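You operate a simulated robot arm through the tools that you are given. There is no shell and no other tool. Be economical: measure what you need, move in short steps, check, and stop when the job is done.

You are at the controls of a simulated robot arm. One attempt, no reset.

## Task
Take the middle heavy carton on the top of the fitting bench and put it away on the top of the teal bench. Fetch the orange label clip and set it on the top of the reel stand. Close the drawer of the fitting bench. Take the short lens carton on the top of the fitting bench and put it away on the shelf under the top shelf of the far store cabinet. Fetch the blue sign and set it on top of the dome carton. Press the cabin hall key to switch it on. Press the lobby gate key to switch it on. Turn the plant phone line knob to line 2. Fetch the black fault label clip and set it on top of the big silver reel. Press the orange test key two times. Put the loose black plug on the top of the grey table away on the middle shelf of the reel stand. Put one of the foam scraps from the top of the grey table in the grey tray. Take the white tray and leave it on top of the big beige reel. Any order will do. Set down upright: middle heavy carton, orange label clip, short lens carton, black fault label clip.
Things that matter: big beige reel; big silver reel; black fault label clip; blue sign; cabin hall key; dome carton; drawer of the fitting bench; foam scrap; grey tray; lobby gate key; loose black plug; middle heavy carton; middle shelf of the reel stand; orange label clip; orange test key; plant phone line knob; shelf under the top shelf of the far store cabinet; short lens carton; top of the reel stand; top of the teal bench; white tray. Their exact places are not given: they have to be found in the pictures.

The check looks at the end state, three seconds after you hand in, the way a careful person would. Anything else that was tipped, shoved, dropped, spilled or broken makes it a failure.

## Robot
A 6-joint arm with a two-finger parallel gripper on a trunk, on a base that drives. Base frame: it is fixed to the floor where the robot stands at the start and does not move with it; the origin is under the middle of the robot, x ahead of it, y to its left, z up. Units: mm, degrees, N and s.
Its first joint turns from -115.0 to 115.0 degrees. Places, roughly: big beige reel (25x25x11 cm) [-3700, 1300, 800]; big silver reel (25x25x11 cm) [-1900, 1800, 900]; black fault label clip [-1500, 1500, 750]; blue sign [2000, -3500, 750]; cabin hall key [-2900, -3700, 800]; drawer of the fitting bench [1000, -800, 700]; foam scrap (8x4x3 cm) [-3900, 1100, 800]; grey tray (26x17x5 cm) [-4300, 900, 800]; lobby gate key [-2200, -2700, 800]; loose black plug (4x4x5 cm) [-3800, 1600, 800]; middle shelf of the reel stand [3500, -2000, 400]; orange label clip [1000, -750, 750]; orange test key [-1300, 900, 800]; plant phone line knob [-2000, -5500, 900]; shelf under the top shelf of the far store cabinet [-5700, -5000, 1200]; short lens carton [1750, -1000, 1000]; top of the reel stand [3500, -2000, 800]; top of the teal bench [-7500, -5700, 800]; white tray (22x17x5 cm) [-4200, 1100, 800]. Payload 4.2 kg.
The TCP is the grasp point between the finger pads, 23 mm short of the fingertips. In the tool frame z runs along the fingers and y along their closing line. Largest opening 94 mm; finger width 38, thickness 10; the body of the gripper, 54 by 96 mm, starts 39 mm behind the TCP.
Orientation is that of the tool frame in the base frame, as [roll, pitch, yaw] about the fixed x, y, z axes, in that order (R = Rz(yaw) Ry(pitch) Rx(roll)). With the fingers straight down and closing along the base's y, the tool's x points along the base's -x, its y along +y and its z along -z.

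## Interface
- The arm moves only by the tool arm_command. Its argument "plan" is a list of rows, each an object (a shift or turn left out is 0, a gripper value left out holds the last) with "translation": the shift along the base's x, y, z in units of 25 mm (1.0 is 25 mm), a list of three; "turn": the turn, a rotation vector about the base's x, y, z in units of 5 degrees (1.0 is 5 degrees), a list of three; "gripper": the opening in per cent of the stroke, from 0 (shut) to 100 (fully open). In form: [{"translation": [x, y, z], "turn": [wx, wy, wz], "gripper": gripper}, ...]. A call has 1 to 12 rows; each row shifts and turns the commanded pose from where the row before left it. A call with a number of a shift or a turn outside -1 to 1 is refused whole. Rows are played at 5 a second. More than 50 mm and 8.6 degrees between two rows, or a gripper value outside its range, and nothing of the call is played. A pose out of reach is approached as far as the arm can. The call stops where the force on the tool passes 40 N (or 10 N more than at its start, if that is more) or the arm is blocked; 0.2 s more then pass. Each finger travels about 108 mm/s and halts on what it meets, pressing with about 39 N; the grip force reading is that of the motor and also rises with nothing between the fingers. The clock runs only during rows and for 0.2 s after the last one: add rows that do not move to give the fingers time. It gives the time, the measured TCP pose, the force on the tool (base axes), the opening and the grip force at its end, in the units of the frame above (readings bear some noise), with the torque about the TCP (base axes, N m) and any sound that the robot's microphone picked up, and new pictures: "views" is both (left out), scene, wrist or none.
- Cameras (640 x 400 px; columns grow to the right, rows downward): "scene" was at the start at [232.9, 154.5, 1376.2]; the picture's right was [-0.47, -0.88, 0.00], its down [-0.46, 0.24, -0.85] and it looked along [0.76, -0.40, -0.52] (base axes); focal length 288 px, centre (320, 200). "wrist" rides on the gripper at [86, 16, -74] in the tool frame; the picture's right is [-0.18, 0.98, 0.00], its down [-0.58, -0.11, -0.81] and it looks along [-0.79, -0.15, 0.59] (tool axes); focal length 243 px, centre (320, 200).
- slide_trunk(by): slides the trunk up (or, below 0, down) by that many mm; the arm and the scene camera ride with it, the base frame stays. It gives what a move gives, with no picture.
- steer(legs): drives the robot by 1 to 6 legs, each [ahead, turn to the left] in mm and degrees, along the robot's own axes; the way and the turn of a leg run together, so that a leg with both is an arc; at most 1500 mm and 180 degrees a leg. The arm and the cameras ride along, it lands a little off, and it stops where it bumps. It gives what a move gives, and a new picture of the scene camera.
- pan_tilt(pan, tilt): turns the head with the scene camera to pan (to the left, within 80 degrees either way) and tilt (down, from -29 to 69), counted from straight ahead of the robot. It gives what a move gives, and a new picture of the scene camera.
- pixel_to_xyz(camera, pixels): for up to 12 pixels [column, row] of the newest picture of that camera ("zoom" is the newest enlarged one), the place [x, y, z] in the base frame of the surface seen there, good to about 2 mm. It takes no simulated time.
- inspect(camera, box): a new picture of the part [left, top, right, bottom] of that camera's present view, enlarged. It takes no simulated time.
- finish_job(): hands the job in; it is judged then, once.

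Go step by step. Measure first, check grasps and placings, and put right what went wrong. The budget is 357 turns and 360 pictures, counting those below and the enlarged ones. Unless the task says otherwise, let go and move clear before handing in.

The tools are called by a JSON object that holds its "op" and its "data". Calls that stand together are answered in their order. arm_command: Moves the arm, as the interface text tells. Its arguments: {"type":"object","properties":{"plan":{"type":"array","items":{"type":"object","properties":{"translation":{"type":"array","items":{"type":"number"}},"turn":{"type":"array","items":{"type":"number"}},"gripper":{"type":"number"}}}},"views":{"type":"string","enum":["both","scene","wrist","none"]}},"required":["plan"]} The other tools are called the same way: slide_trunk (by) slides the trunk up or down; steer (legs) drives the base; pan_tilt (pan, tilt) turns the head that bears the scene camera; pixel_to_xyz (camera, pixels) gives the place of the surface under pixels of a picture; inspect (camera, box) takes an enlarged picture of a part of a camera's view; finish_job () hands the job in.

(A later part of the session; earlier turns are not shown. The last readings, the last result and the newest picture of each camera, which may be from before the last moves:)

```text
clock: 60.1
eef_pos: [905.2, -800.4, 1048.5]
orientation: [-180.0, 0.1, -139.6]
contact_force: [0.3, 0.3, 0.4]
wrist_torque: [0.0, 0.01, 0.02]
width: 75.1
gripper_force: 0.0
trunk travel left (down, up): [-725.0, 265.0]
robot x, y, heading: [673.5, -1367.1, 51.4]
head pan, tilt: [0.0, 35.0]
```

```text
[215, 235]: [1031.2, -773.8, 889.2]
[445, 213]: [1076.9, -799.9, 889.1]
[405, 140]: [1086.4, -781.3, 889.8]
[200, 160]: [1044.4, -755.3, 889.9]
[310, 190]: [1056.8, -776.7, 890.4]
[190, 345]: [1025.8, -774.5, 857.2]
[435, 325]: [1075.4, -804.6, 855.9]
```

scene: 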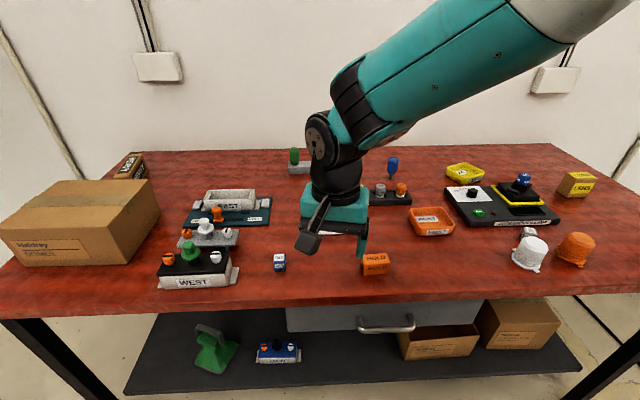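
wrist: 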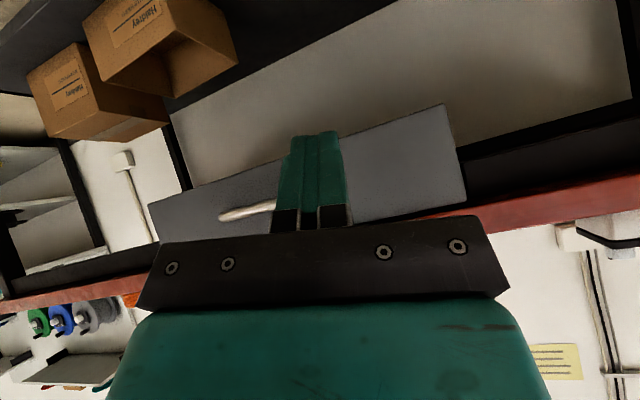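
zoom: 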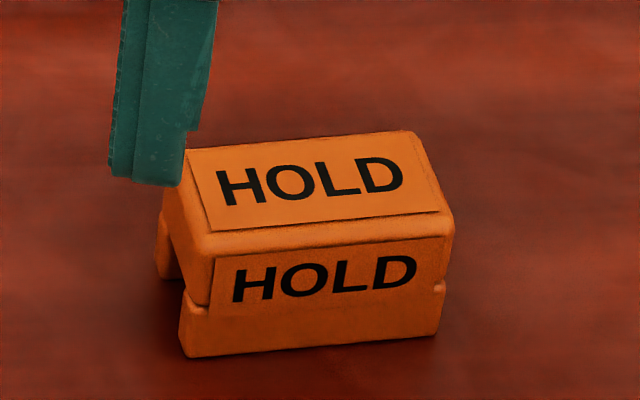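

Clip: centre (1058,-777), long axis at -29.7°, 53×27×38 mm. Move above it with closing along the long axis (yaw -119.7).

{"op": "arm_command", "data": {"plan": [{"translation": [0.874, 0.131, 0], "turn": [0, 0, 0.57], "gripper": 100}, {"translation": [0.874, 0.131, 0], "turn": [0, 0, 0.57]}, {"translation": [0.874, 0.131, 0], "turn": [0, 0, 0.57]}, {"translation": [0.874, 0.131, 0], "turn": [0, 0, 0.57]}, {"translation": [0.874, 0.131, 0], "turn": [0, 0, 0.57]}, {"translation": [0.874, 0.131, -1], "turn": [0, 0, 0.57]}, {"translation": [0.874, 0.131, -1], "turn": [0, 0, 0.57]}, {"translation": [0, 0, -1]}, {"translation": [0, 0, 0]}], "views": "both"}}

```text
clock: 62.1
eef_pos: [1059.6, -779.2, 973.5]
orientation: [179.9, 0.1, -119.7]
contact_force: [-0.6, -0.4, 0.6]
wrist_torque: [-0.01, -0.01, -0.02]
width: 94.3
gripper_force: 0.0
trunk travel left (down, up): [-725.0, 265.0]
robot x, y, heading: [676.0, -1363.1, 50.8]
head pan, tilt: [0.0, 35.0]
```

scene: 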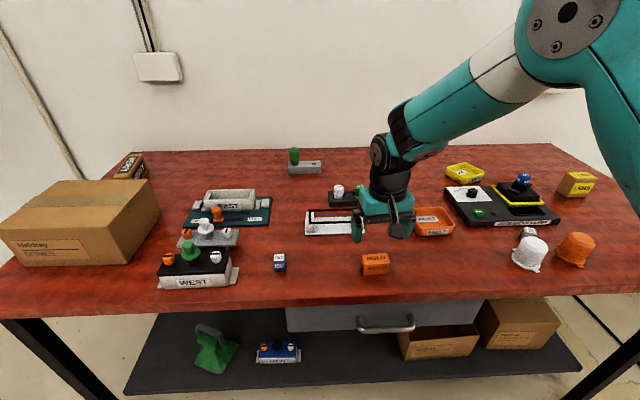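
wrist: 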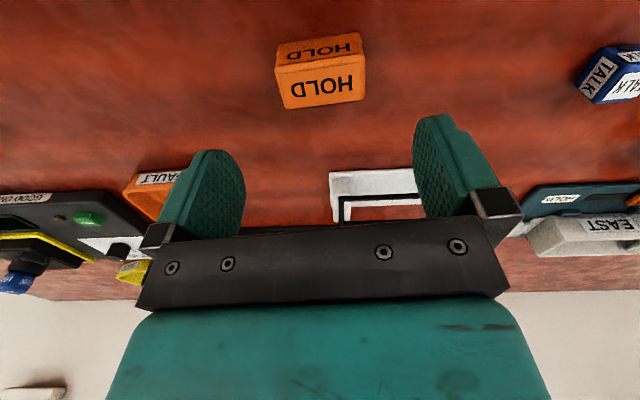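

Aligned above the clip. Descend 95 mm and grip.

{"op": "arm_command", "data": {"plan": [{"translation": [-0.04, 0.05, -1]}, {"translation": [0, 0, -1]}, {"translation": [0, 0, -1]}, {"translation": [0, 0, -0.78]}, {"gripper": 20}, {"gripper": 20}, {"gripper": 20}, {"gripper": 20}], "views": "wrist"}}

```text
clock: 63.9
eef_pos: [1059.4, -776.6, 879.4]
orientation: [-179.9, 0.1, -119.8]
contact_force: [0.1, -0.4, 0.8]
wrist_torque: [0.0, 0.02, 0.01]
width: 59.5
gripper_force: 38.9
trunk travel left (down, up): [-725.0, 265.0]
robot x, y, heading: [676.0, -1362.9, 50.9]
head pan, tilt: [0.0, 35.0]
```

wrist: 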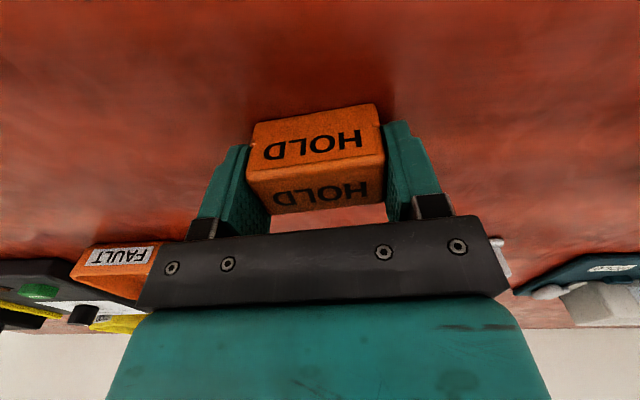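

Clip gripped (59.5 mm). Lift and back off, then look toward the reel stand.

{"op": "arm_command", "data": {"plan": [{"translation": [0, 0, 1]}, {"translation": [0, 0, 1]}, {"translation": [0, 0, 1]}, {"translation": [0, 0, 1]}, {"translation": [0, 0, 1]}, {"translation": [0, 0, 1]}, {"translation": [0, 0, 1]}, {"translation": [0, 0, 1]}, {"translation": [0, 0, 1]}, {"translation": [0, 0, 1]}], "views": "none"}}

{"op": "steer", "data": {"legs": [[-350, 0], [0, -86]]}}

{"op": "pan_tilt", "data": {"pan": 20, "tilt": 15}}

```text
clock: 66.1
eef_pos: [1057.8, -777.0, 1128.3]
orientation: [179.9, 0.1, -119.7]
contact_force: [0.0, -0.2, -0.9]
wrist_torque: [-0.03, 0.03, 0.02]
width: 58.9
gripper_force: 39.3
trunk travel left (down, up): [-725.0, 265.0]
robot x, y, heading: [675.0, -1362.6, 51.1]
head pan, tilt: [0.0, 35.0]
```

```text
clock: 72.0
eef_pos: [1068.1, -1981.5, 1127.8]
orientation: [179.9, 0.0, 154.1]
contact_force: [0.0, -0.2, 0.1]
wrist_torque: [0.0, 0.02, 0.03]
width: 59.2
gripper_force: 38.8
trunk travel left (down, up): [-725.0, 265.0]
robot x, y, heading: [454.4, -1638.8, -34.9]
head pan, tilt: [0.0, 35.0]
```

scene: 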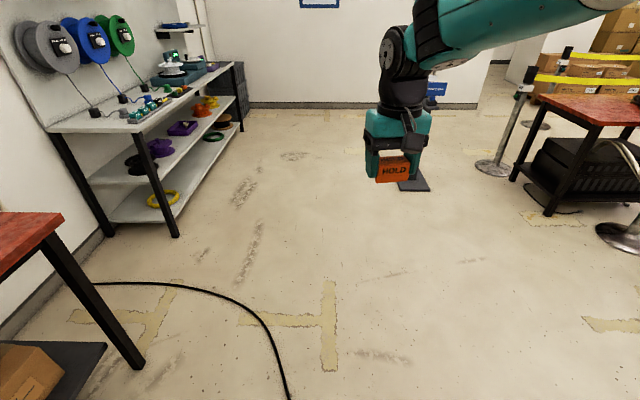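

```text
clock: 72.9
eef_pos: [1067.0, -1982.6, 1127.2]
orientation: [-180.0, 0.1, 154.0]
contact_force: [0.7, -0.1, 0.1]
wrist_torque: [-0.03, -0.02, 0.03]
width: 59.3
gripper_force: 39.0
trunk travel left (down, up): [-725.0, 265.0]
robot x, y, heading: [452.4, -1639.9, -35.1]
head pan, tilt: [20.0, 15.0]
```

scene: 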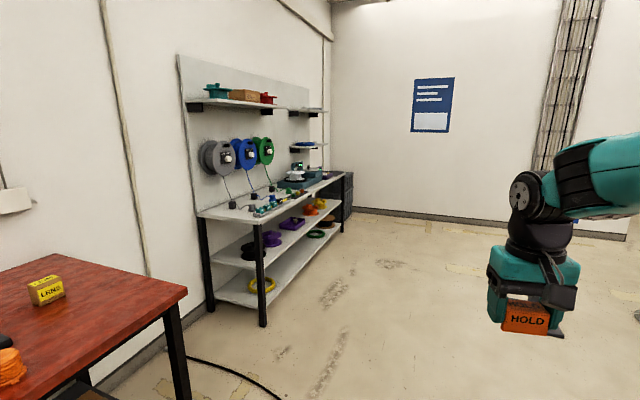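

The reel stand (with reels) is at (270,190) with a top, a middle and a bottom shelf. Zoom and measure.

{"op": "inspect", "data": {"camera": "scene", "box": [180, 120, 372, 240]}}

{"op": "pixel_to_xyz", "data": {"camera": "scene", "pixels": [[200, 214], [262, 224], [225, 212], [345, 176], [300, 196], [215, 245], [265, 254], [330, 225], [310, 230]]}}

```text
3.33 times, centred on (276, 180) of scene
```

zoom: 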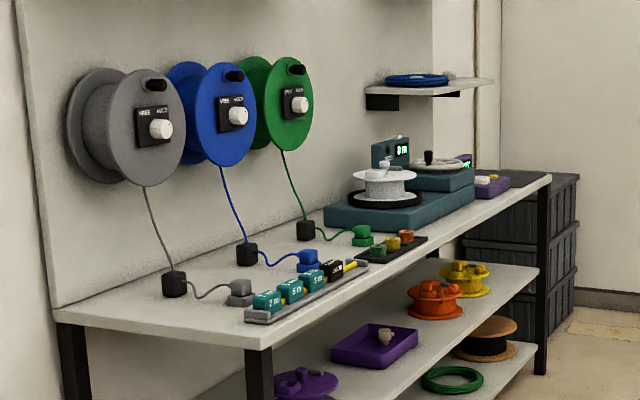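

```text
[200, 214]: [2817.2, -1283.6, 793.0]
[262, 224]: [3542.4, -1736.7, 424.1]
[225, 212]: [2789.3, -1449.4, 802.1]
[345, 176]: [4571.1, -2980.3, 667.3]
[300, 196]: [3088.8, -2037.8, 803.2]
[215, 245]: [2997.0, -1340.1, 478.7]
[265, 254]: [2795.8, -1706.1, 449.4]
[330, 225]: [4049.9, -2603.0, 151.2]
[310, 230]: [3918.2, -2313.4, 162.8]
```

Stand top z≈802, near-left end is free. Drive along and face the stand.

{"op": "steer", "data": {"legs": [[1000, 0], [860, 0], [0, 89], [500, 0]]}}

{"op": "pan_tilt", "data": {"pan": 0, "tilt": 35}}

```text
clock: 88.5
eef_pos: [2677.8, -1746.5, 1128.9]
orientation: [180.0, 0.0, -119.2]
contact_force: [0.6, -0.5, -0.4]
wrist_torque: [0.02, -0.01, 0.03]
width: 59.5
gripper_force: 39.2
trunk travel left (down, up): [-725.0, 265.0]
robot x, y, heading: [2298.4, -2336.8, 51.8]
head pan, tilt: [20.0, 15.0]
```

scene: 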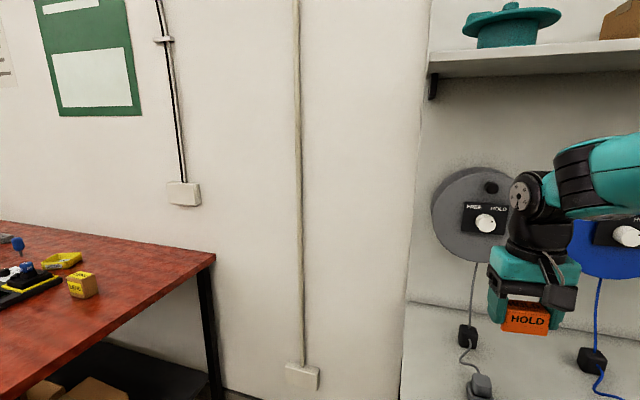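

```text
clock: 89.4
eef_pos: [2678.7, -1746.4, 1128.5]
orientation: [-180.0, 0.0, -119.2]
contact_force: [0.1, -0.4, 0.4]
wrist_torque: [-0.01, 0.0, 0.02]
width: 59.0
gripper_force: 39.0
trunk travel left (down, up): [-725.0, 265.0]
robot x, y, heading: [2297.7, -2332.3, 51.6]
head pan, tilt: [0.0, 35.0]
```

scene: 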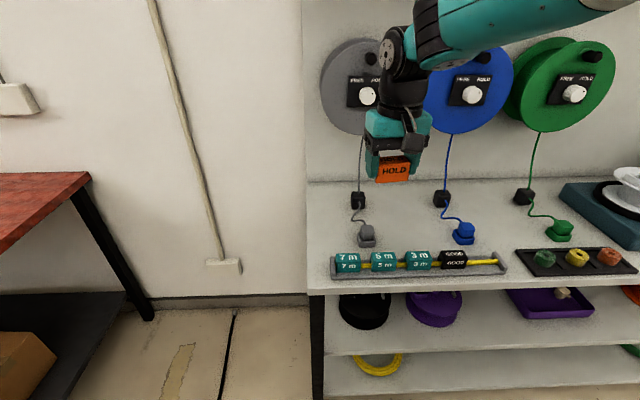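

Measure free spots on the stand top: left of grey plug and between grey and blue plugs.

{"op": "pixel_to_xyz", "data": {"camera": "scene", "pixels": [[415, 230], [376, 240], [455, 240], [320, 210], [325, 245], [415, 200], [310, 185], [310, 285], [415, 245]]}}

```text
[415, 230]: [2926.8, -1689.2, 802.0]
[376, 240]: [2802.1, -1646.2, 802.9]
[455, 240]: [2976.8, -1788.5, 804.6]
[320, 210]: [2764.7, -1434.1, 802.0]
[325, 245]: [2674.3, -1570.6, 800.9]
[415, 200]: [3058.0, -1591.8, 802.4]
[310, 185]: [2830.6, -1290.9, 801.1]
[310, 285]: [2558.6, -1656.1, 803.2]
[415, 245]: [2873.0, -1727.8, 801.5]
```

Spot (2925,-1690) between the plugs has ~110 mm on each side. Move forward 150 and then over it.

{"op": "steer", "data": {"legs": [[150, 0]]}}

```text
clock: 90.7
eef_pos: [2768.1, -1628.5, 1127.1]
orientation: [179.9, 0.1, -119.0]
contact_force: [0.1, -0.2, -0.9]
wrist_torque: [-0.06, -0.02, 0.01]
width: 58.9
gripper_force: 39.5
trunk travel left (down, up): [-725.0, 265.0]
robot x, y, heading: [2391.2, -2223.7, 51.8]
head pan, tilt: [0.0, 35.0]
```

scene: 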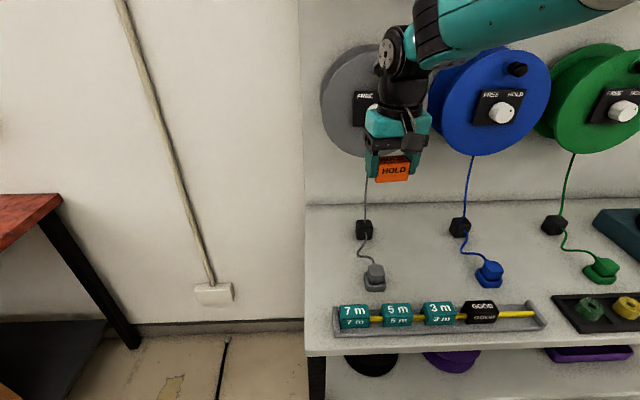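

Move over the spot and lower to about z 880.

{"op": "arm_command", "data": {"plan": [{"translation": [0.9, -0.35, 0]}, {"translation": [0.9, -0.35, 0]}, {"translation": [0.9, -0.35, 0]}, {"translation": [0.9, -0.35, 0]}, {"translation": [0.9, -0.35, -1]}, {"translation": [0.9, -0.35, -1]}, {"translation": [0.9, -0.35, -1]}, {"translation": [0, 0, -1]}, {"translation": [0, 0, -1]}, {"translation": [0, 0, -1]}, {"translation": [0, 0, -1]}, {"translation": [0, 0, -1]}], "views": "both"}}

```text
clock: 93.3
eef_pos: [2927.6, -1690.9, 928.7]
orientation: [180.0, 0.0, -119.1]
contact_force: [-0.6, -0.2, 0.3]
wrist_torque: [-0.02, -0.01, 0.0]
width: 59.1
gripper_force: 38.9
trunk travel left (down, up): [-725.0, 265.0]
robot x, y, heading: [2392.7, -2224.0, 51.7]
head pan, tilt: [0.0, 35.0]
```

scene: 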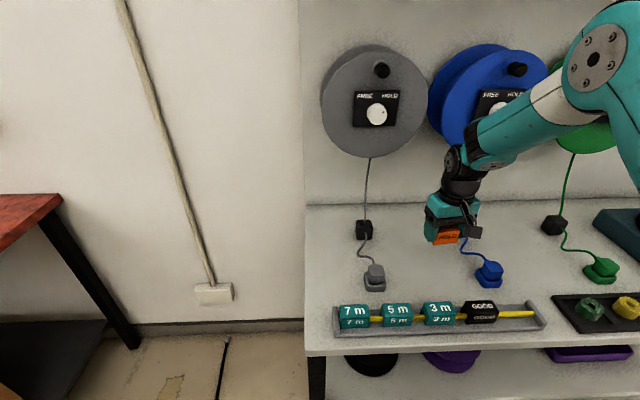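
wrist: 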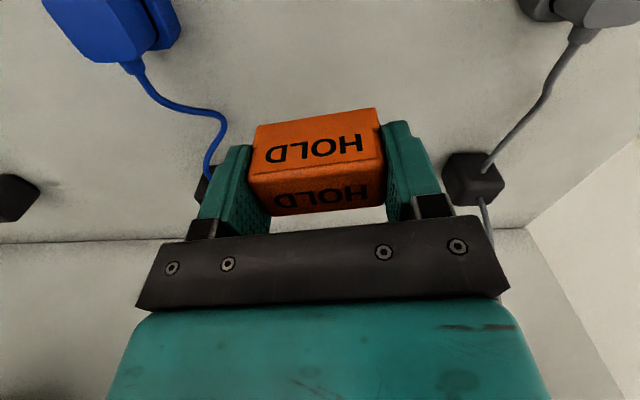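

Check the blue cable's clearance from the landing spot.

{"op": "pixel_to_xyz", "data": {"camera": "scene", "pixels": [[465, 245], [470, 252], [425, 265], [410, 255], [385, 270], [362, 250]]}}

```text
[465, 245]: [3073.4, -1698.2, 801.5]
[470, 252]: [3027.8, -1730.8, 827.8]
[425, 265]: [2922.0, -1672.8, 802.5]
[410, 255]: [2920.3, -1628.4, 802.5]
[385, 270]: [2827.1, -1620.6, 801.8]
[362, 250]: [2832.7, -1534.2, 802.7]
```

Shift 20 mm away from the blue cable, lower to contact height, release partly.

{"op": "arm_command", "data": {"plan": [{"translation": [-0.7, 0.45, -1]}, {"translation": [0, 0, -1]}, {"translation": [0, 0, -1]}, {"translation": [0, 0, -0.8]}, {"translation": [0, 0, -0.12]}, {"gripper": 82}, {"gripper": 82}], "views": "wrist"}}

```text
clock: 94.9
eef_pos: [2908.0, -1680.1, 829.0]
orientation: [-180.0, 0.2, -119.1]
contact_force: [-0.5, -0.1, -1.5]
wrist_torque: [-0.02, 0.01, 0.02]
width: 77.1
gripper_force: 0.1
trunk travel left (down, up): [-725.0, 265.0]
robot x, y, heading: [2391.6, -2221.5, 51.8]
head pan, tilt: [0.0, 35.0]
```

wrist: 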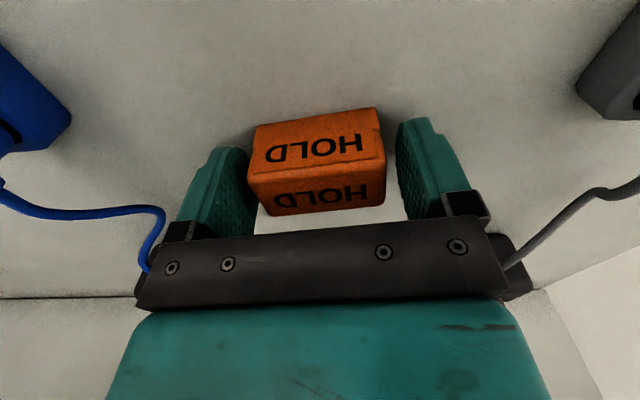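

Released and standing. Lift straight up.

{"op": "arm_command", "data": {"plan": [{"translation": [0, 0, 1]}, {"translation": [0, 0, 1]}, {"translation": [0, 0, 1]}, {"translation": [0, 0, 1]}, {"translation": [0, 0, 1]}, {"translation": [0, 0, 1]}, {"translation": [0, 0, 1]}, {"translation": [0, 0, 1]}, {"translation": [0, 0, 1]}, {"translation": [0, 0, 1]}, {"translation": [0, 0, 1]}], "views": "scene"}}

{"op": "pixel_to_xyz", "data": {"camera": "scene", "pixels": [[330, 360], [450, 375], [560, 370]]}}

```text
clock: 97.3
eef_pos: [2909.3, -1679.2, 1104.6]
orientation: [-180.0, 0.0, -119.2]
contact_force: [0.3, -0.2, 0.4]
wrist_torque: [-0.01, 0.01, 0.01]
width: 77.3
gripper_force: 0.0
trunk travel left (down, up): [-725.0, 265.0]
robot x, y, heading: [2389.3, -2215.8, 51.6]
head pan, tilt: [0.0, 35.0]
```

scene: 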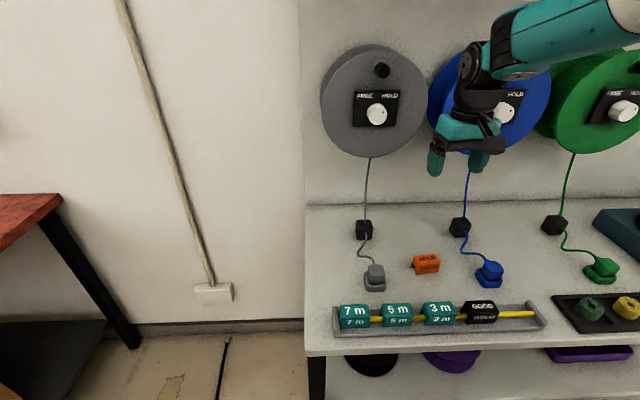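

```text
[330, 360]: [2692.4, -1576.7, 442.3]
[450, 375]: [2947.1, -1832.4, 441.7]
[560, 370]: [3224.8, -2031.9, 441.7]
```

Clip stands on the reel stand top. Next the blue sign: back off and turn toward the sign post near (2500,-3800).

{"op": "steer", "data": {"legs": [[-350, 0], [0, -128]]}}

{"op": "pan_tilt", "data": {"pan": 10, "tilt": 20}}

```text
clock: 104.9
eef_pos: [2292.7, -3236.3, 1103.3]
orientation: [-180.0, 0.0, 113.9]
contact_force: [-0.1, -0.1, 0.2]
wrist_torque: [0.01, 0.02, 0.04]
width: 77.3
gripper_force: 0.0
trunk travel left (down, up): [-725.0, 265.0]
robot x, y, heading: [2173.0, -2500.2, -75.2]
head pan, tilt: [0.0, 35.0]
```

scene: 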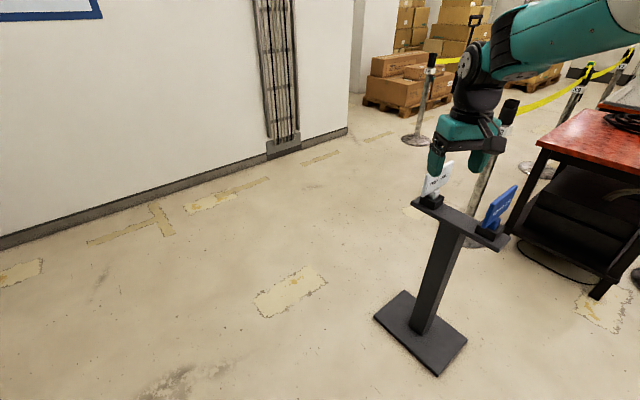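

```text
clock: 105.7
eef_pos: [2292.4, -3236.4, 1103.9]
orientation: [-179.9, 0.1, 113.9]
contact_force: [0.8, 0.1, 0.0]
wrist_torque: [0.03, 0.01, 0.0]
width: 77.2
gripper_force: 0.2
trunk travel left (down, up): [-725.0, 265.0]
robot x, y, heading: [2172.1, -2499.5, -75.2]
head pan, tilt: [10.0, 20.0]
```

scene: 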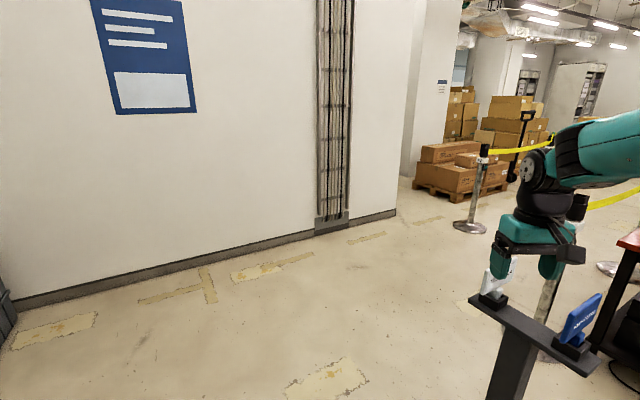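

Two signs stand in black feet; the blue one is at (500,210) of the earlier view. Look that way and measure.

{"op": "pan_tilt", "data": {"pan": -25, "tilt": 35}}

{"op": "inspect", "data": {"camera": "scene", "box": [200, 80, 440, 230]}}

```text
clock: 106.7
eef_pos: [2293.8, -3235.8, 1103.8]
orientation: [-179.9, 0.0, 113.9]
contact_force: [0.0, 0.4, 0.6]
wrist_torque: [-0.02, -0.01, -0.02]
width: 77.0
gripper_force: 0.0
trunk travel left (down, up): [-725.0, 265.0]
robot x, y, heading: [2175.2, -2498.7, -75.2]
head pan, tilt: [-25.0, 35.0]
```

scene: 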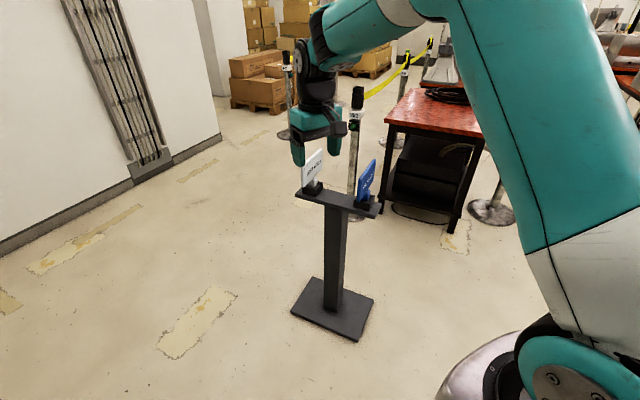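

```text
2.67 times, centred on (320, 155) of scene
```

zoom: 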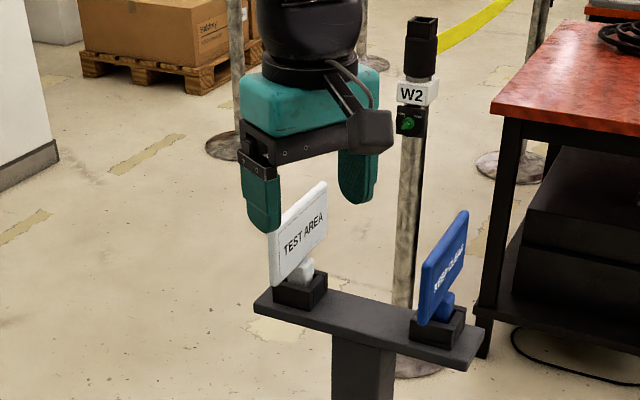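

Measure the blue plate corners and its stem/socket.

{"op": "pixel_to_xyz", "data": {"camera": "zoom", "pixels": [[428, 268], [463, 216], [425, 315], [461, 265], [445, 300], [448, 312], [430, 335], [467, 213], [480, 345], [300, 300], [315, 200]]}}

```text
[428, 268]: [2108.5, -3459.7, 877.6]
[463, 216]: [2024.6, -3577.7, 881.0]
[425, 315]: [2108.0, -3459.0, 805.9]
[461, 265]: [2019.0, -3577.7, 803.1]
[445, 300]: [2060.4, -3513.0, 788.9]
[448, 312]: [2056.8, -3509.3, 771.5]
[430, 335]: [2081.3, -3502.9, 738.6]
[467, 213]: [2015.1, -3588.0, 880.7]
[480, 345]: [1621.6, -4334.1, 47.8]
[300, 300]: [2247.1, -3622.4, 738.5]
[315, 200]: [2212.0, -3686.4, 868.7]
```

Blue plate: top z 881, ~152 wide, face normal at about -36°, centre (2062,-3521). Turn toward it and approach to ~650 mm.

{"op": "steer", "data": {"legs": [[0, -21], [370, 0]]}}

{"op": "pan_tilt", "data": {"pan": 0, "tilt": 45}}

{"op": "inspect", "data": {"camera": "scene", "box": [240, 80, 480, 230]}}

```text
clock: 110.2
eef_pos: [1972.5, -3592.0, 1102.5]
orientation: [-180.0, 0.0, 92.4]
contact_force: [-0.6, -0.3, 0.7]
wrist_torque: [-0.05, -0.02, -0.04]
width: 77.2
gripper_force: 0.1
trunk travel left (down, up): [-725.0, 265.0]
robot x, y, heading: [2132.3, -2862.8, -96.7]
head pan, tilt: [-25.0, 35.0]
```

scene: 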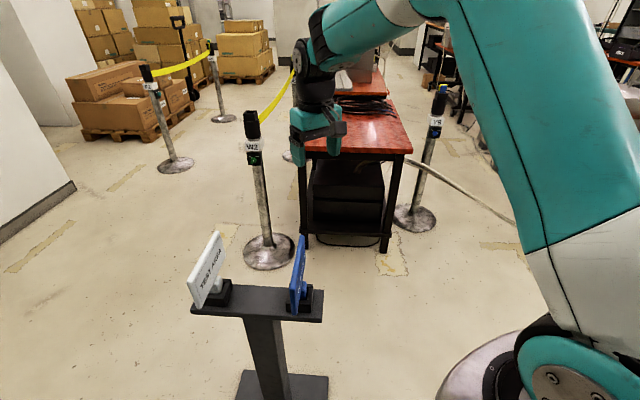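

```text
clock: 111.0
eef_pos: [1971.3, -3592.9, 1104.1]
orientation: [-180.0, 0.2, 92.4]
contact_force: [-0.5, -0.5, 0.6]
wrist_torque: [0.02, -0.01, -0.04]
width: 77.0
gripper_force: 0.0
trunk travel left (down, up): [-725.0, 265.0]
robot x, y, heading: [2127.0, -2861.9, -96.8]
head pan, tilt: [0.0, 45.0]
```

scene: 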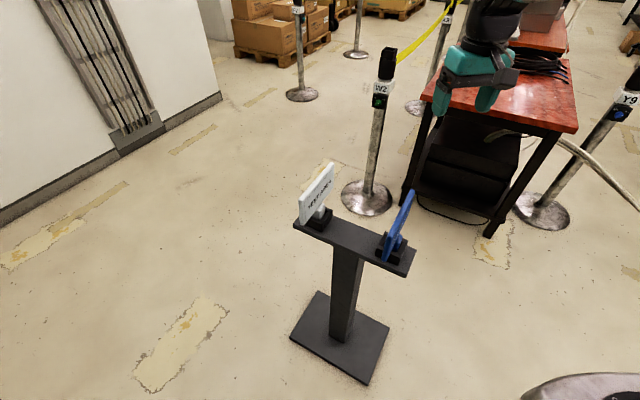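

```text
2.67 times, centred on (360, 155) of scene
```

zoom: 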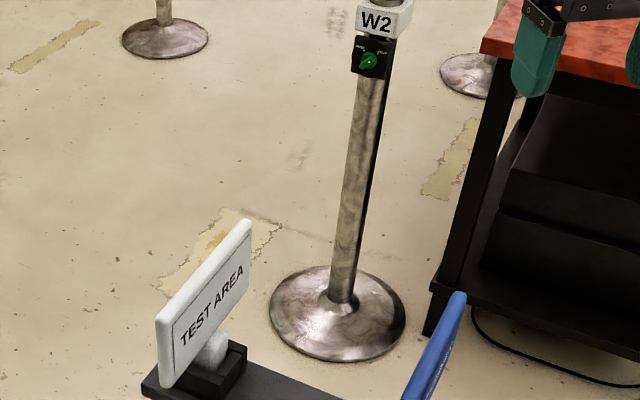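

Zoom on the blue sign top edge to fix its axis.

{"op": "inspect", "data": {"camera": "scene", "box": [340, 180, 452, 290]}}

```text
3.64 times, centred on (396, 235) of scene
```

zoom: 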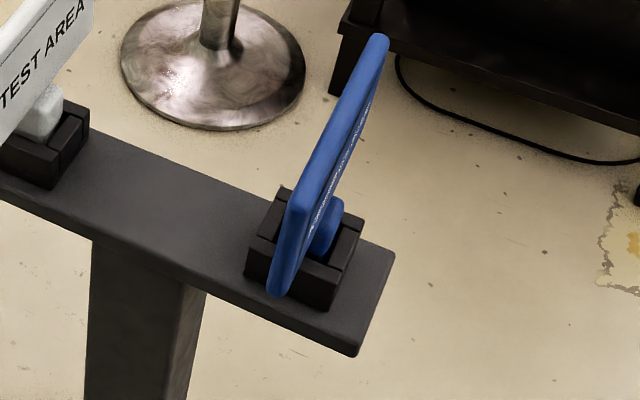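

{"op": "pixel_to_xyz", "data": {"camera": "zoom", "pixels": [[298, 195], [302, 215], [376, 42], [384, 48], [335, 125], [342, 135], [325, 235], [352, 245], [260, 230], [290, 195]]}}

```text
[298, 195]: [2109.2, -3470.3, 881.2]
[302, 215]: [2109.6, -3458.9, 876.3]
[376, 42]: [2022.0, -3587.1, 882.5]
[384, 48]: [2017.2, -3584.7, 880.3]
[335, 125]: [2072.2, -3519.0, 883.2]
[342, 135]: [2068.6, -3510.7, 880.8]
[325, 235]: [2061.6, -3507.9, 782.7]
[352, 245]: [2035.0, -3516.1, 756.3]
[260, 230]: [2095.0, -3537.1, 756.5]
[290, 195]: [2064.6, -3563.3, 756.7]
```

Top-edge centre (2064,-3525), axis 53.6°. Move over it with yaw 53.6 and pre-lower.

{"op": "arm_command", "data": {"plan": [{"translation": [0.465, 0.34, -0.5], "turn": [0, 0, -0.97], "gripper": 80}, {"translation": [0.465, 0.34, -0.5], "turn": [0, 0, -0.97]}, {"translation": [0.465, 0.34, -0.5], "turn": [0, 0, -0.97]}, {"translation": [0.465, 0.34, -0.5], "turn": [0, 0, -0.97]}, {"translation": [0.465, 0.34, -0.5], "turn": [0, 0, -0.97]}, {"translation": [0.465, 0.34, -0.5], "turn": [0, 0, -0.97]}, {"translation": [0.465, 0.34, -0.5], "turn": [0, 0, -0.97]}, {"translation": [0.465, 0.34, -0.5], "turn": [0, 0, -0.97]}, {"translation": [0, 0, -1]}, {"translation": [0, 0, -1]}, {"translation": [0, 0, -1]}, {"translation": [0, 0, 0]}], "views": "both"}}

```text
clock: 113.6
eef_pos: [2063.3, -3525.0, 928.4]
orientation: [-180.0, 0.1, 53.6]
contact_force: [-0.2, -0.4, -0.3]
wrist_torque: [0.0, 0.01, 0.02]
width: 75.3
gripper_force: 0.0
trunk travel left (down, up): [-725.0, 265.0]
robot x, y, heading: [2127.7, -2861.7, -96.6]
head pan, tilt: [0.0, 45.0]
```

scene: 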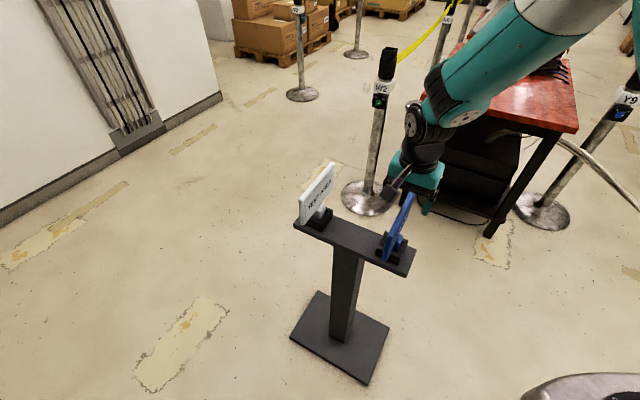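
wrist: 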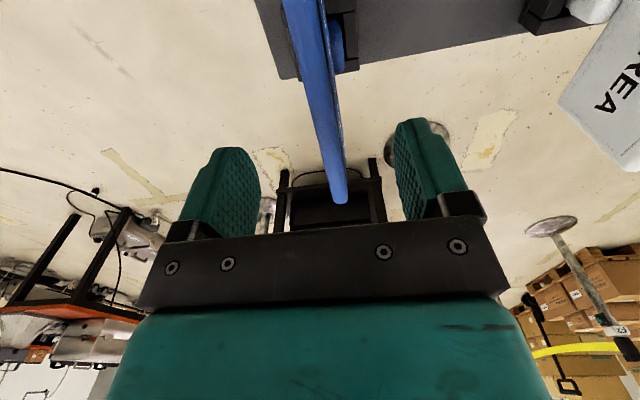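

Plate is centred between the fingers. Descend to z 853 and grip.

{"op": "arm_command", "data": {"plan": [{"translation": [0, 0, -1]}, {"translation": [0, 0, -1]}, {"translation": [0, 0, -1]}, {"gripper": 0}, {"gripper": 0}, {"gripper": 0}, {"gripper": 0}], "views": "none"}}

{"op": "arm_command", "data": {"plan": [{"translation": [0, 0, 1]}, {"translation": [0, 0, 1]}, {"translation": [0, 0, 1]}, {"translation": [0, 0, 1]}], "views": "both"}}

```text
clock: 115.2
eef_pos: [2064.2, -3524.2, 852.4]
orientation: [180.0, 0.1, 53.7]
contact_force: [6.1, -5.6, -2.7]
wrist_torque: [-0.51, -0.74, 0.23]
width: 13.7
gripper_force: 38.5
trunk travel left (down, up): [-725.0, 265.0]
robot x, y, heading: [2128.9, -2862.1, -96.6]
head pan, tilt: [0.0, 45.0]
```

```text
clock: 116.2
eef_pos: [2065.5, -3525.1, 953.7]
orientation: [180.0, 0.0, 53.6]
contact_force: [-0.9, 0.6, -2.2]
wrist_torque: [0.0, -0.01, 0.01]
width: 13.7
gripper_force: 38.9
trunk travel left (down, up): [-725.0, 265.0]
robot x, y, heading: [2130.9, -2862.5, -96.9]
head pan, tilt: [0.0, 45.0]
```

scene: 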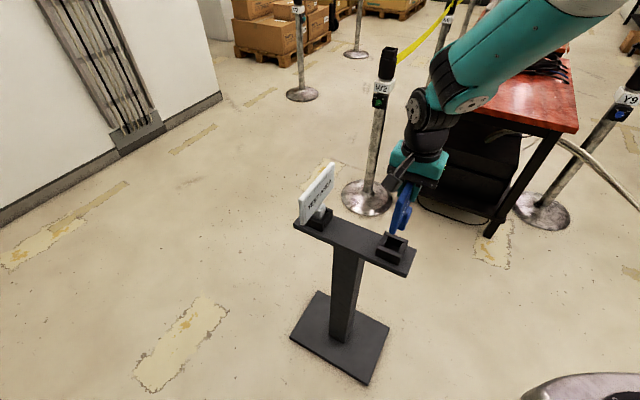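
wrist: 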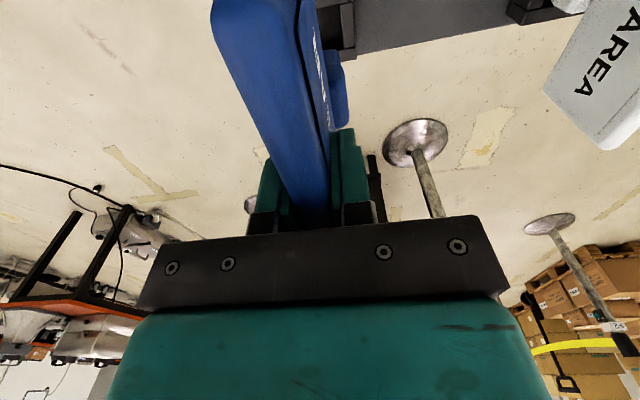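

Sign is out of its socket. Raise to ~1150 and back off; view sign shape.

{"op": "arm_command", "data": {"plan": [{"translation": [0, 0, 1]}, {"translation": [0, 0, 1]}, {"translation": [0, 0, 1]}, {"translation": [0, 0, 1]}, {"translation": [0, 0, 1]}, {"translation": [0, 0, 1]}, {"translation": [0, 0, 1]}, {"translation": [0, 0, 1]}], "views": "none"}}

{"op": "steer", "data": {"legs": [[-450, 0], [0, -83]]}}

{"op": "inspect", "data": {"camera": "scene", "box": [320, 60, 540, 200]}}

```text
clock: 118.0
eef_pos: [2066.2, -3524.5, 1155.7]
orientation: [180.0, 0.0, 53.5]
contact_force: [-1.2, -0.3, -1.6]
wrist_torque: [0.02, 0.0, 0.01]
width: 13.5
gripper_force: 39.2
trunk travel left (down, up): [-725.0, 265.0]
robot x, y, heading: [2132.3, -2865.2, -96.8]
head pan, tilt: [0.0, 45.0]
```

```text
clock: 124.2
eef_pos: [1517.3, -2447.7, 1154.9]
orientation: [180.0, 0.0, -28.3]
contact_force: [-0.2, 0.0, -2.1]
wrist_torque: [0.02, -0.03, 0.01]
width: 13.9
gripper_force: 39.7
trunk travel left (down, up): [-725.0, 265.0]
robot x, y, heading: [2183.5, -2415.7, -178.5]
head pan, tilt: [0.0, 45.0]
```

scene: 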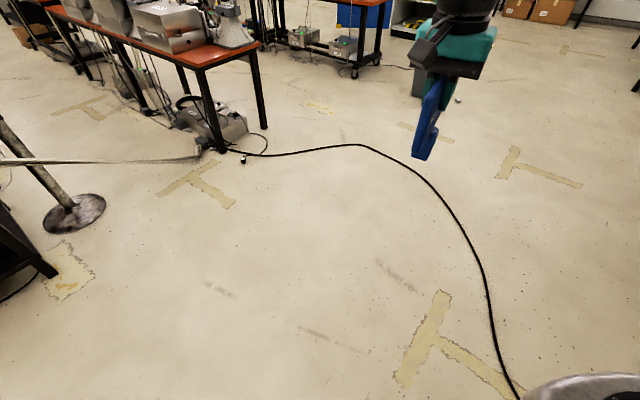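

```text
2.86 times, centred on (430, 130) of scene
```

zoom: 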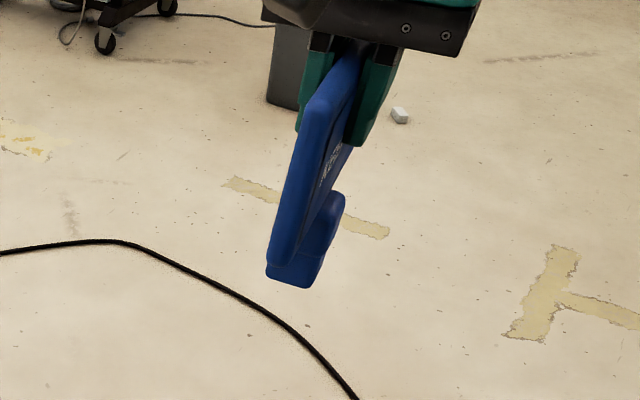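

The sign has a block foot. Measure foot bottom relative to the TCP.

{"op": "pixel_to_xyz", "data": {"camera": "zoom", "pixels": [[290, 278], [270, 262], [312, 280], [335, 200], [320, 270], [340, 215]]}}

{"op": "arm_command", "data": {"plan": [{"translation": [0, 0, 0]}], "views": "wrist"}}

```text
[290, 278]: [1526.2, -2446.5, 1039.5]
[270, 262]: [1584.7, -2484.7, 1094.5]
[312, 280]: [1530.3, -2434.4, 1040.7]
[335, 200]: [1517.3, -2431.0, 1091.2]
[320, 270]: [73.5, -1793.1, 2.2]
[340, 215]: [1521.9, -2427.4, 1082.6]
```

```text
clock: 124.7
eef_pos: [1517.8, -2447.4, 1155.6]
orientation: [-180.0, 0.0, -28.3]
contact_force: [-0.1, 0.0, -1.6]
wrist_torque: [-0.01, -0.02, 0.01]
width: 13.7
gripper_force: 39.1
trunk travel left (down, up): [-725.0, 265.0]
robot x, y, heading: [2182.4, -2417.2, -178.4]
head pan, tilt: [0.0, 45.0]
```

wrist: 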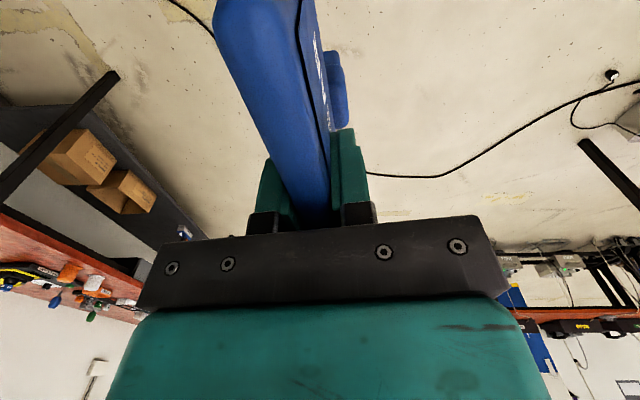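

Foot bottom is 118 mm below the TCP. Drive back to the bench, facing the dome carton.

{"op": "steer", "data": {"legs": [[0, -31], [1300, 0], [1290, 0], [0, -97]]}}

{"op": "pan_tilt", "data": {"pan": 5, "tilt": 35}}

```text
clock: 142.9
eef_pos: [325.9, -603.4, 1155.1]
orientation: [179.9, 0.1, -156.5]
contact_force: [-0.7, -0.3, -1.9]
wrist_torque: [0.01, 0.02, -0.01]
width: 13.7
gripper_force: 39.1
trunk travel left (down, up): [-725.0, 265.0]
robot x, y, heading: [-66.0, -1144.0, 52.7]
head pan, tilt: [0.0, 45.0]
```

scene: 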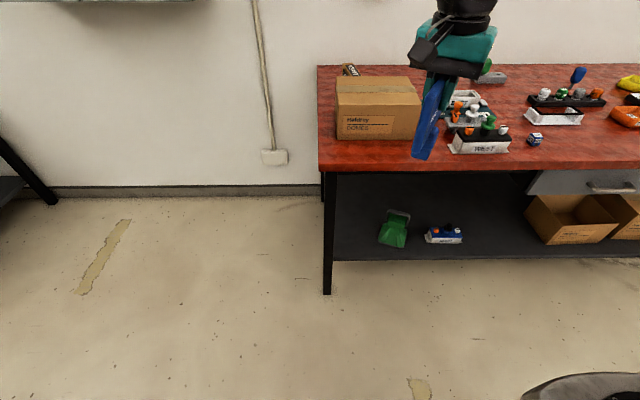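

```text
clock: 143.6
eef_pos: [326.0, -604.1, 1154.4]
orientation: [-179.9, -0.1, -156.4]
contact_force: [-0.4, -0.5, -1.5]
wrist_torque: [-0.05, 0.02, -0.01]
width: 13.8
gripper_force: 38.7
trunk travel left (down, up): [-725.0, 265.0]
robot x, y, heading: [-62.3, -1143.9, 53.3]
head pan, tilt: [5.0, 35.0]
```

scene: 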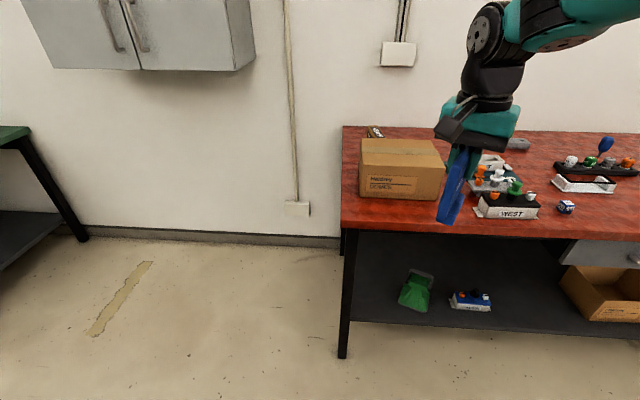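

Measure carton top corners and edges.

{"op": "pixel_to_xyz", "data": {"camera": "scene", "pixels": [[365, 165], [443, 168], [366, 143], [432, 143], [402, 155], [400, 142]]}}

{"op": "steer", "data": {"legs": [[320, 0]]}}

```text
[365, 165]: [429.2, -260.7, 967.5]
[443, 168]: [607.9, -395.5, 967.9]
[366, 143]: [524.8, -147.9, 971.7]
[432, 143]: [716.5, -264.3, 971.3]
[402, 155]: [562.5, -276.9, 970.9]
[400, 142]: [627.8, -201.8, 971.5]
```

```text
clock: 145.8
eef_pos: [517.7, -348.4, 1154.9]
orientation: [-180.0, -0.1, -156.6]
contact_force: [0.3, -0.4, -1.4]
wrist_torque: [-0.01, 0.03, 0.03]
width: 13.5
gripper_force: 38.6
trunk travel left (down, up): [-725.0, 265.0]
robot x, y, heading: [125.7, -890.3, 53.0]
head pan, tilt: [5.0, 35.0]
```

scene: 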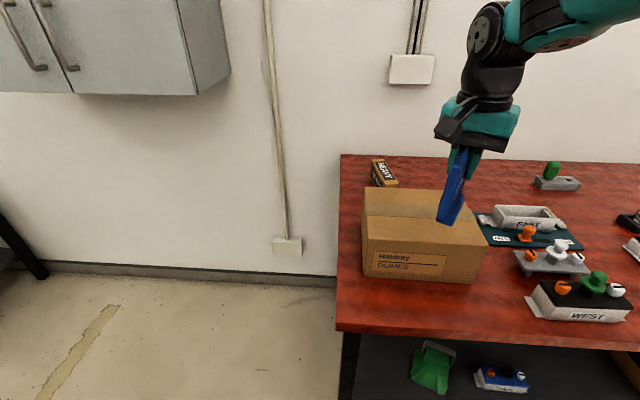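

Carton top centre (570,-267), 224×150. Turn the plate along the carton's short axis (56°), centre it and lower to just above.

{"op": "arm_command", "data": {"plan": [{"translation": [0.3, 0.47, 0], "turn": [0, 0, 0.93]}, {"translation": [0.3, 0.47, 0], "turn": [0, 0, 0.93]}, {"translation": [0.3, 0.47, 0], "turn": [0, 0, 0.93]}, {"translation": [0.3, 0.47, 0], "turn": [0, 0, 0.93]}, {"translation": [0.3, 0.47, 0], "turn": [0, 0, 0.93]}, {"translation": [0.3, 0.47, 0], "turn": [0, 0, 0.93]}, {"translation": [0.3, 0.44, 0], "turn": [0, 0, 0.93]}, {"translation": [0, 0, -1]}, {"translation": [0, 0, -1]}, {"translation": [0, 0, 0]}], "views": "both"}}

{"op": "inspect", "data": {"camera": "scene", "box": [340, 90, 560, 290]}}

```text
clock: 148.0
eef_pos: [570.4, -266.3, 1104.2]
orientation: [180.0, 0.0, -124.0]
contact_force: [0.4, -0.5, -1.9]
wrist_torque: [0.0, 0.02, -0.03]
width: 13.8
gripper_force: 39.2
trunk travel left (down, up): [-725.0, 265.0]
robot x, y, heading: [129.2, -890.9, 53.3]
head pan, tilt: [5.0, 35.0]
```

scene: 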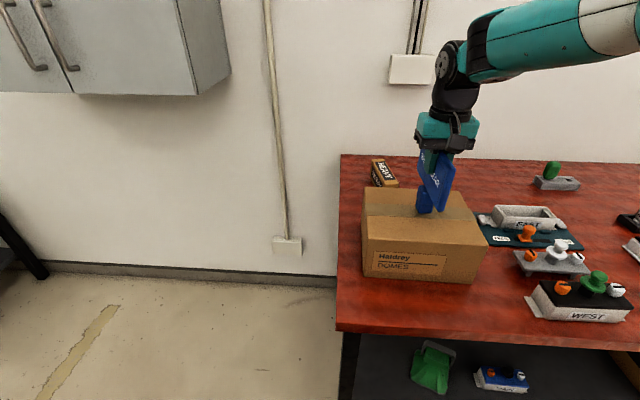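
wrist: 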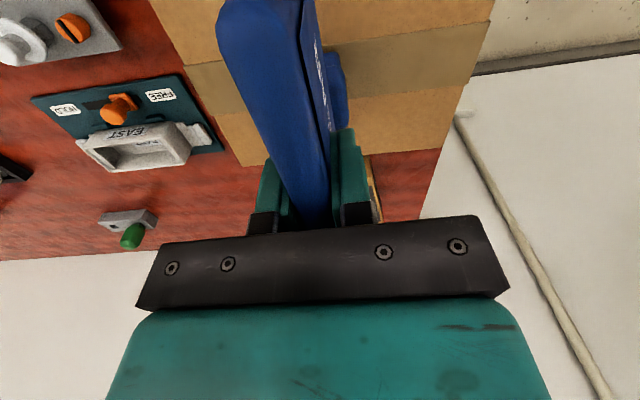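

```text
2.00 times, centred on (450, 190) of scene
```

zoom: 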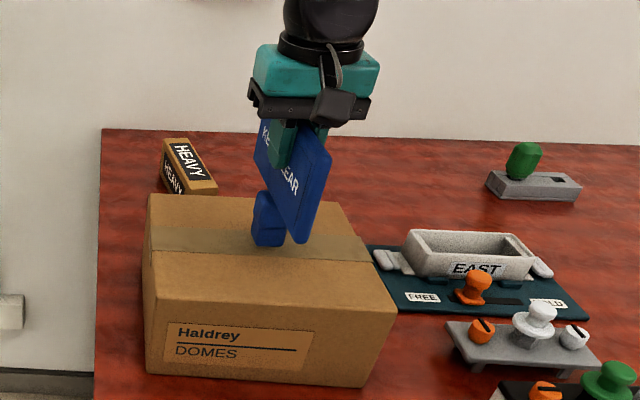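

Foot is on the left side. Lower slowly until contact.

{"op": "arm_command", "data": {"plan": [{"translation": [0, 0, -0.3]}, {"translation": [0, 0, -0.1]}, {"translation": [0, 0, -0.1]}, {"translation": [0, 0, 0]}], "views": "scene"}}

{"op": "inspect", "data": {"camera": "scene", "box": [380, 120, 500, 220]}}

```text
clock: 149.0
eef_pos: [569.8, -269.3, 1092.9]
orientation: [180.0, 0.0, -123.9]
contact_force: [-0.2, -2.0, 4.0]
wrist_torque: [-0.1, 0.07, 0.02]
width: 13.7
gripper_force: 38.9
trunk travel left (down, up): [-725.0, 265.0]
robot x, y, heading: [128.7, -889.0, 53.0]
head pan, tilt: [5.0, 35.0]
```

scene: 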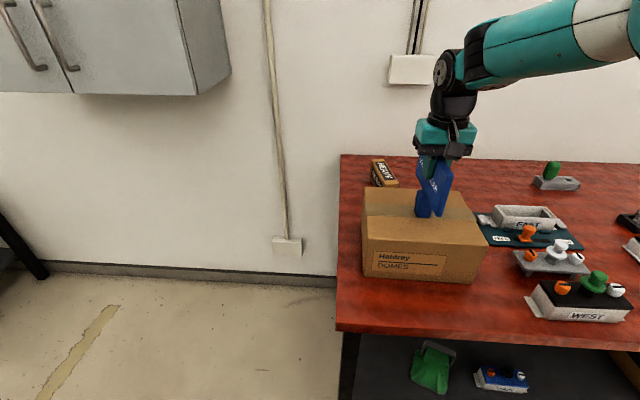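

```text
4.00 times, centred on (440, 170) of scene
```

zoom: 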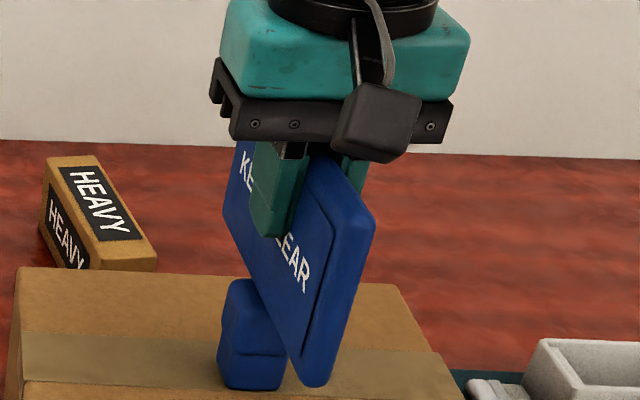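

Contact (4 N). Release a little and see whether it stands.

{"op": "arm_command", "data": {"plan": [{"translation": [0, 0, 0.02], "gripper": 22}, {"gripper": 26}, {"gripper": 30}, {"gripper": 30}], "views": "scene"}}

{"op": "inspect", "data": {"camera": "scene", "box": [380, 120, 500, 220]}}

```text
clock: 150.0
eef_pos: [571.4, -267.1, 1093.5]
orientation: [-179.9, -0.1, -124.0]
contact_force: [0.1, -0.1, -0.6]
wrist_torque: [0.01, -0.01, 0.03]
width: 28.1
gripper_force: 0.1
trunk travel left (down, up): [-725.0, 265.0]
robot x, y, heading: [129.4, -884.2, 53.1]
head pan, tilt: [5.0, 35.0]
```

scene: 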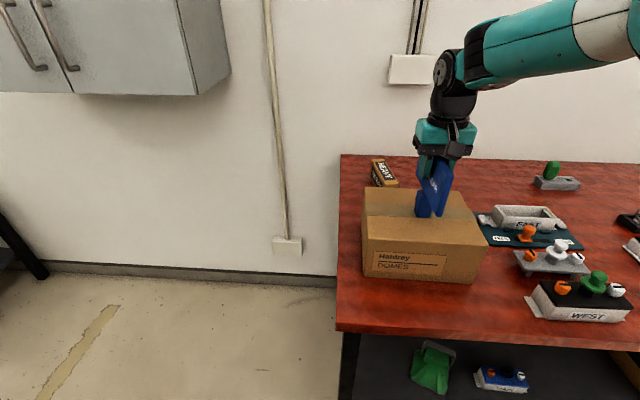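

```text
4.00 times, centred on (440, 170) of scene
```

zoom: 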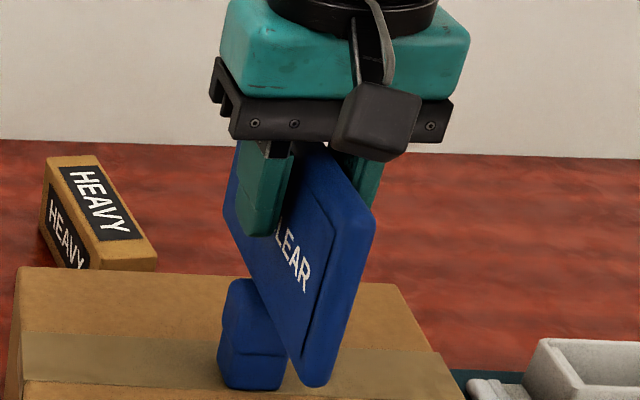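

It seems to stand alone. Open further slowly and check.

{"op": "arm_command", "data": {"plan": [{"gripper": 40}, {"gripper": 55}, {"gripper": 75}, {"gripper": 75}], "views": "none"}}

{"op": "inspect", "data": {"camera": "scene", "box": [380, 120, 500, 220]}}

```text
clock: 151.0
eef_pos: [569.6, -267.6, 1092.4]
orientation: [-180.0, 0.0, -124.0]
contact_force: [0.3, -0.2, 0.2]
wrist_torque: [-0.03, 0.0, -0.01]
width: 70.6
gripper_force: 0.0
trunk travel left (down, up): [-725.0, 265.0]
robot x, y, heading: [128.3, -886.5, 53.4]
head pan, tilt: [5.0, 35.0]
```

```text
4.00 times, centred on (440, 170) of scene
```

zoom: 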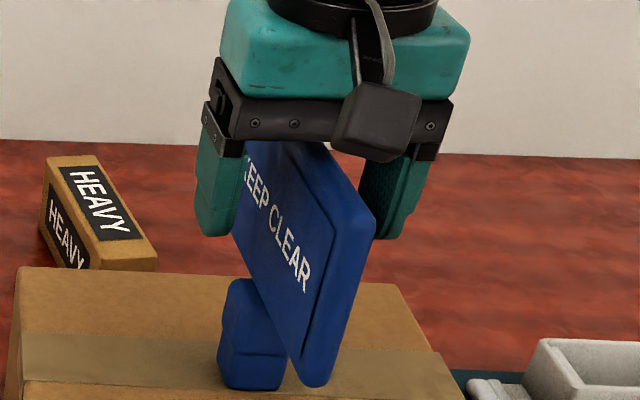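

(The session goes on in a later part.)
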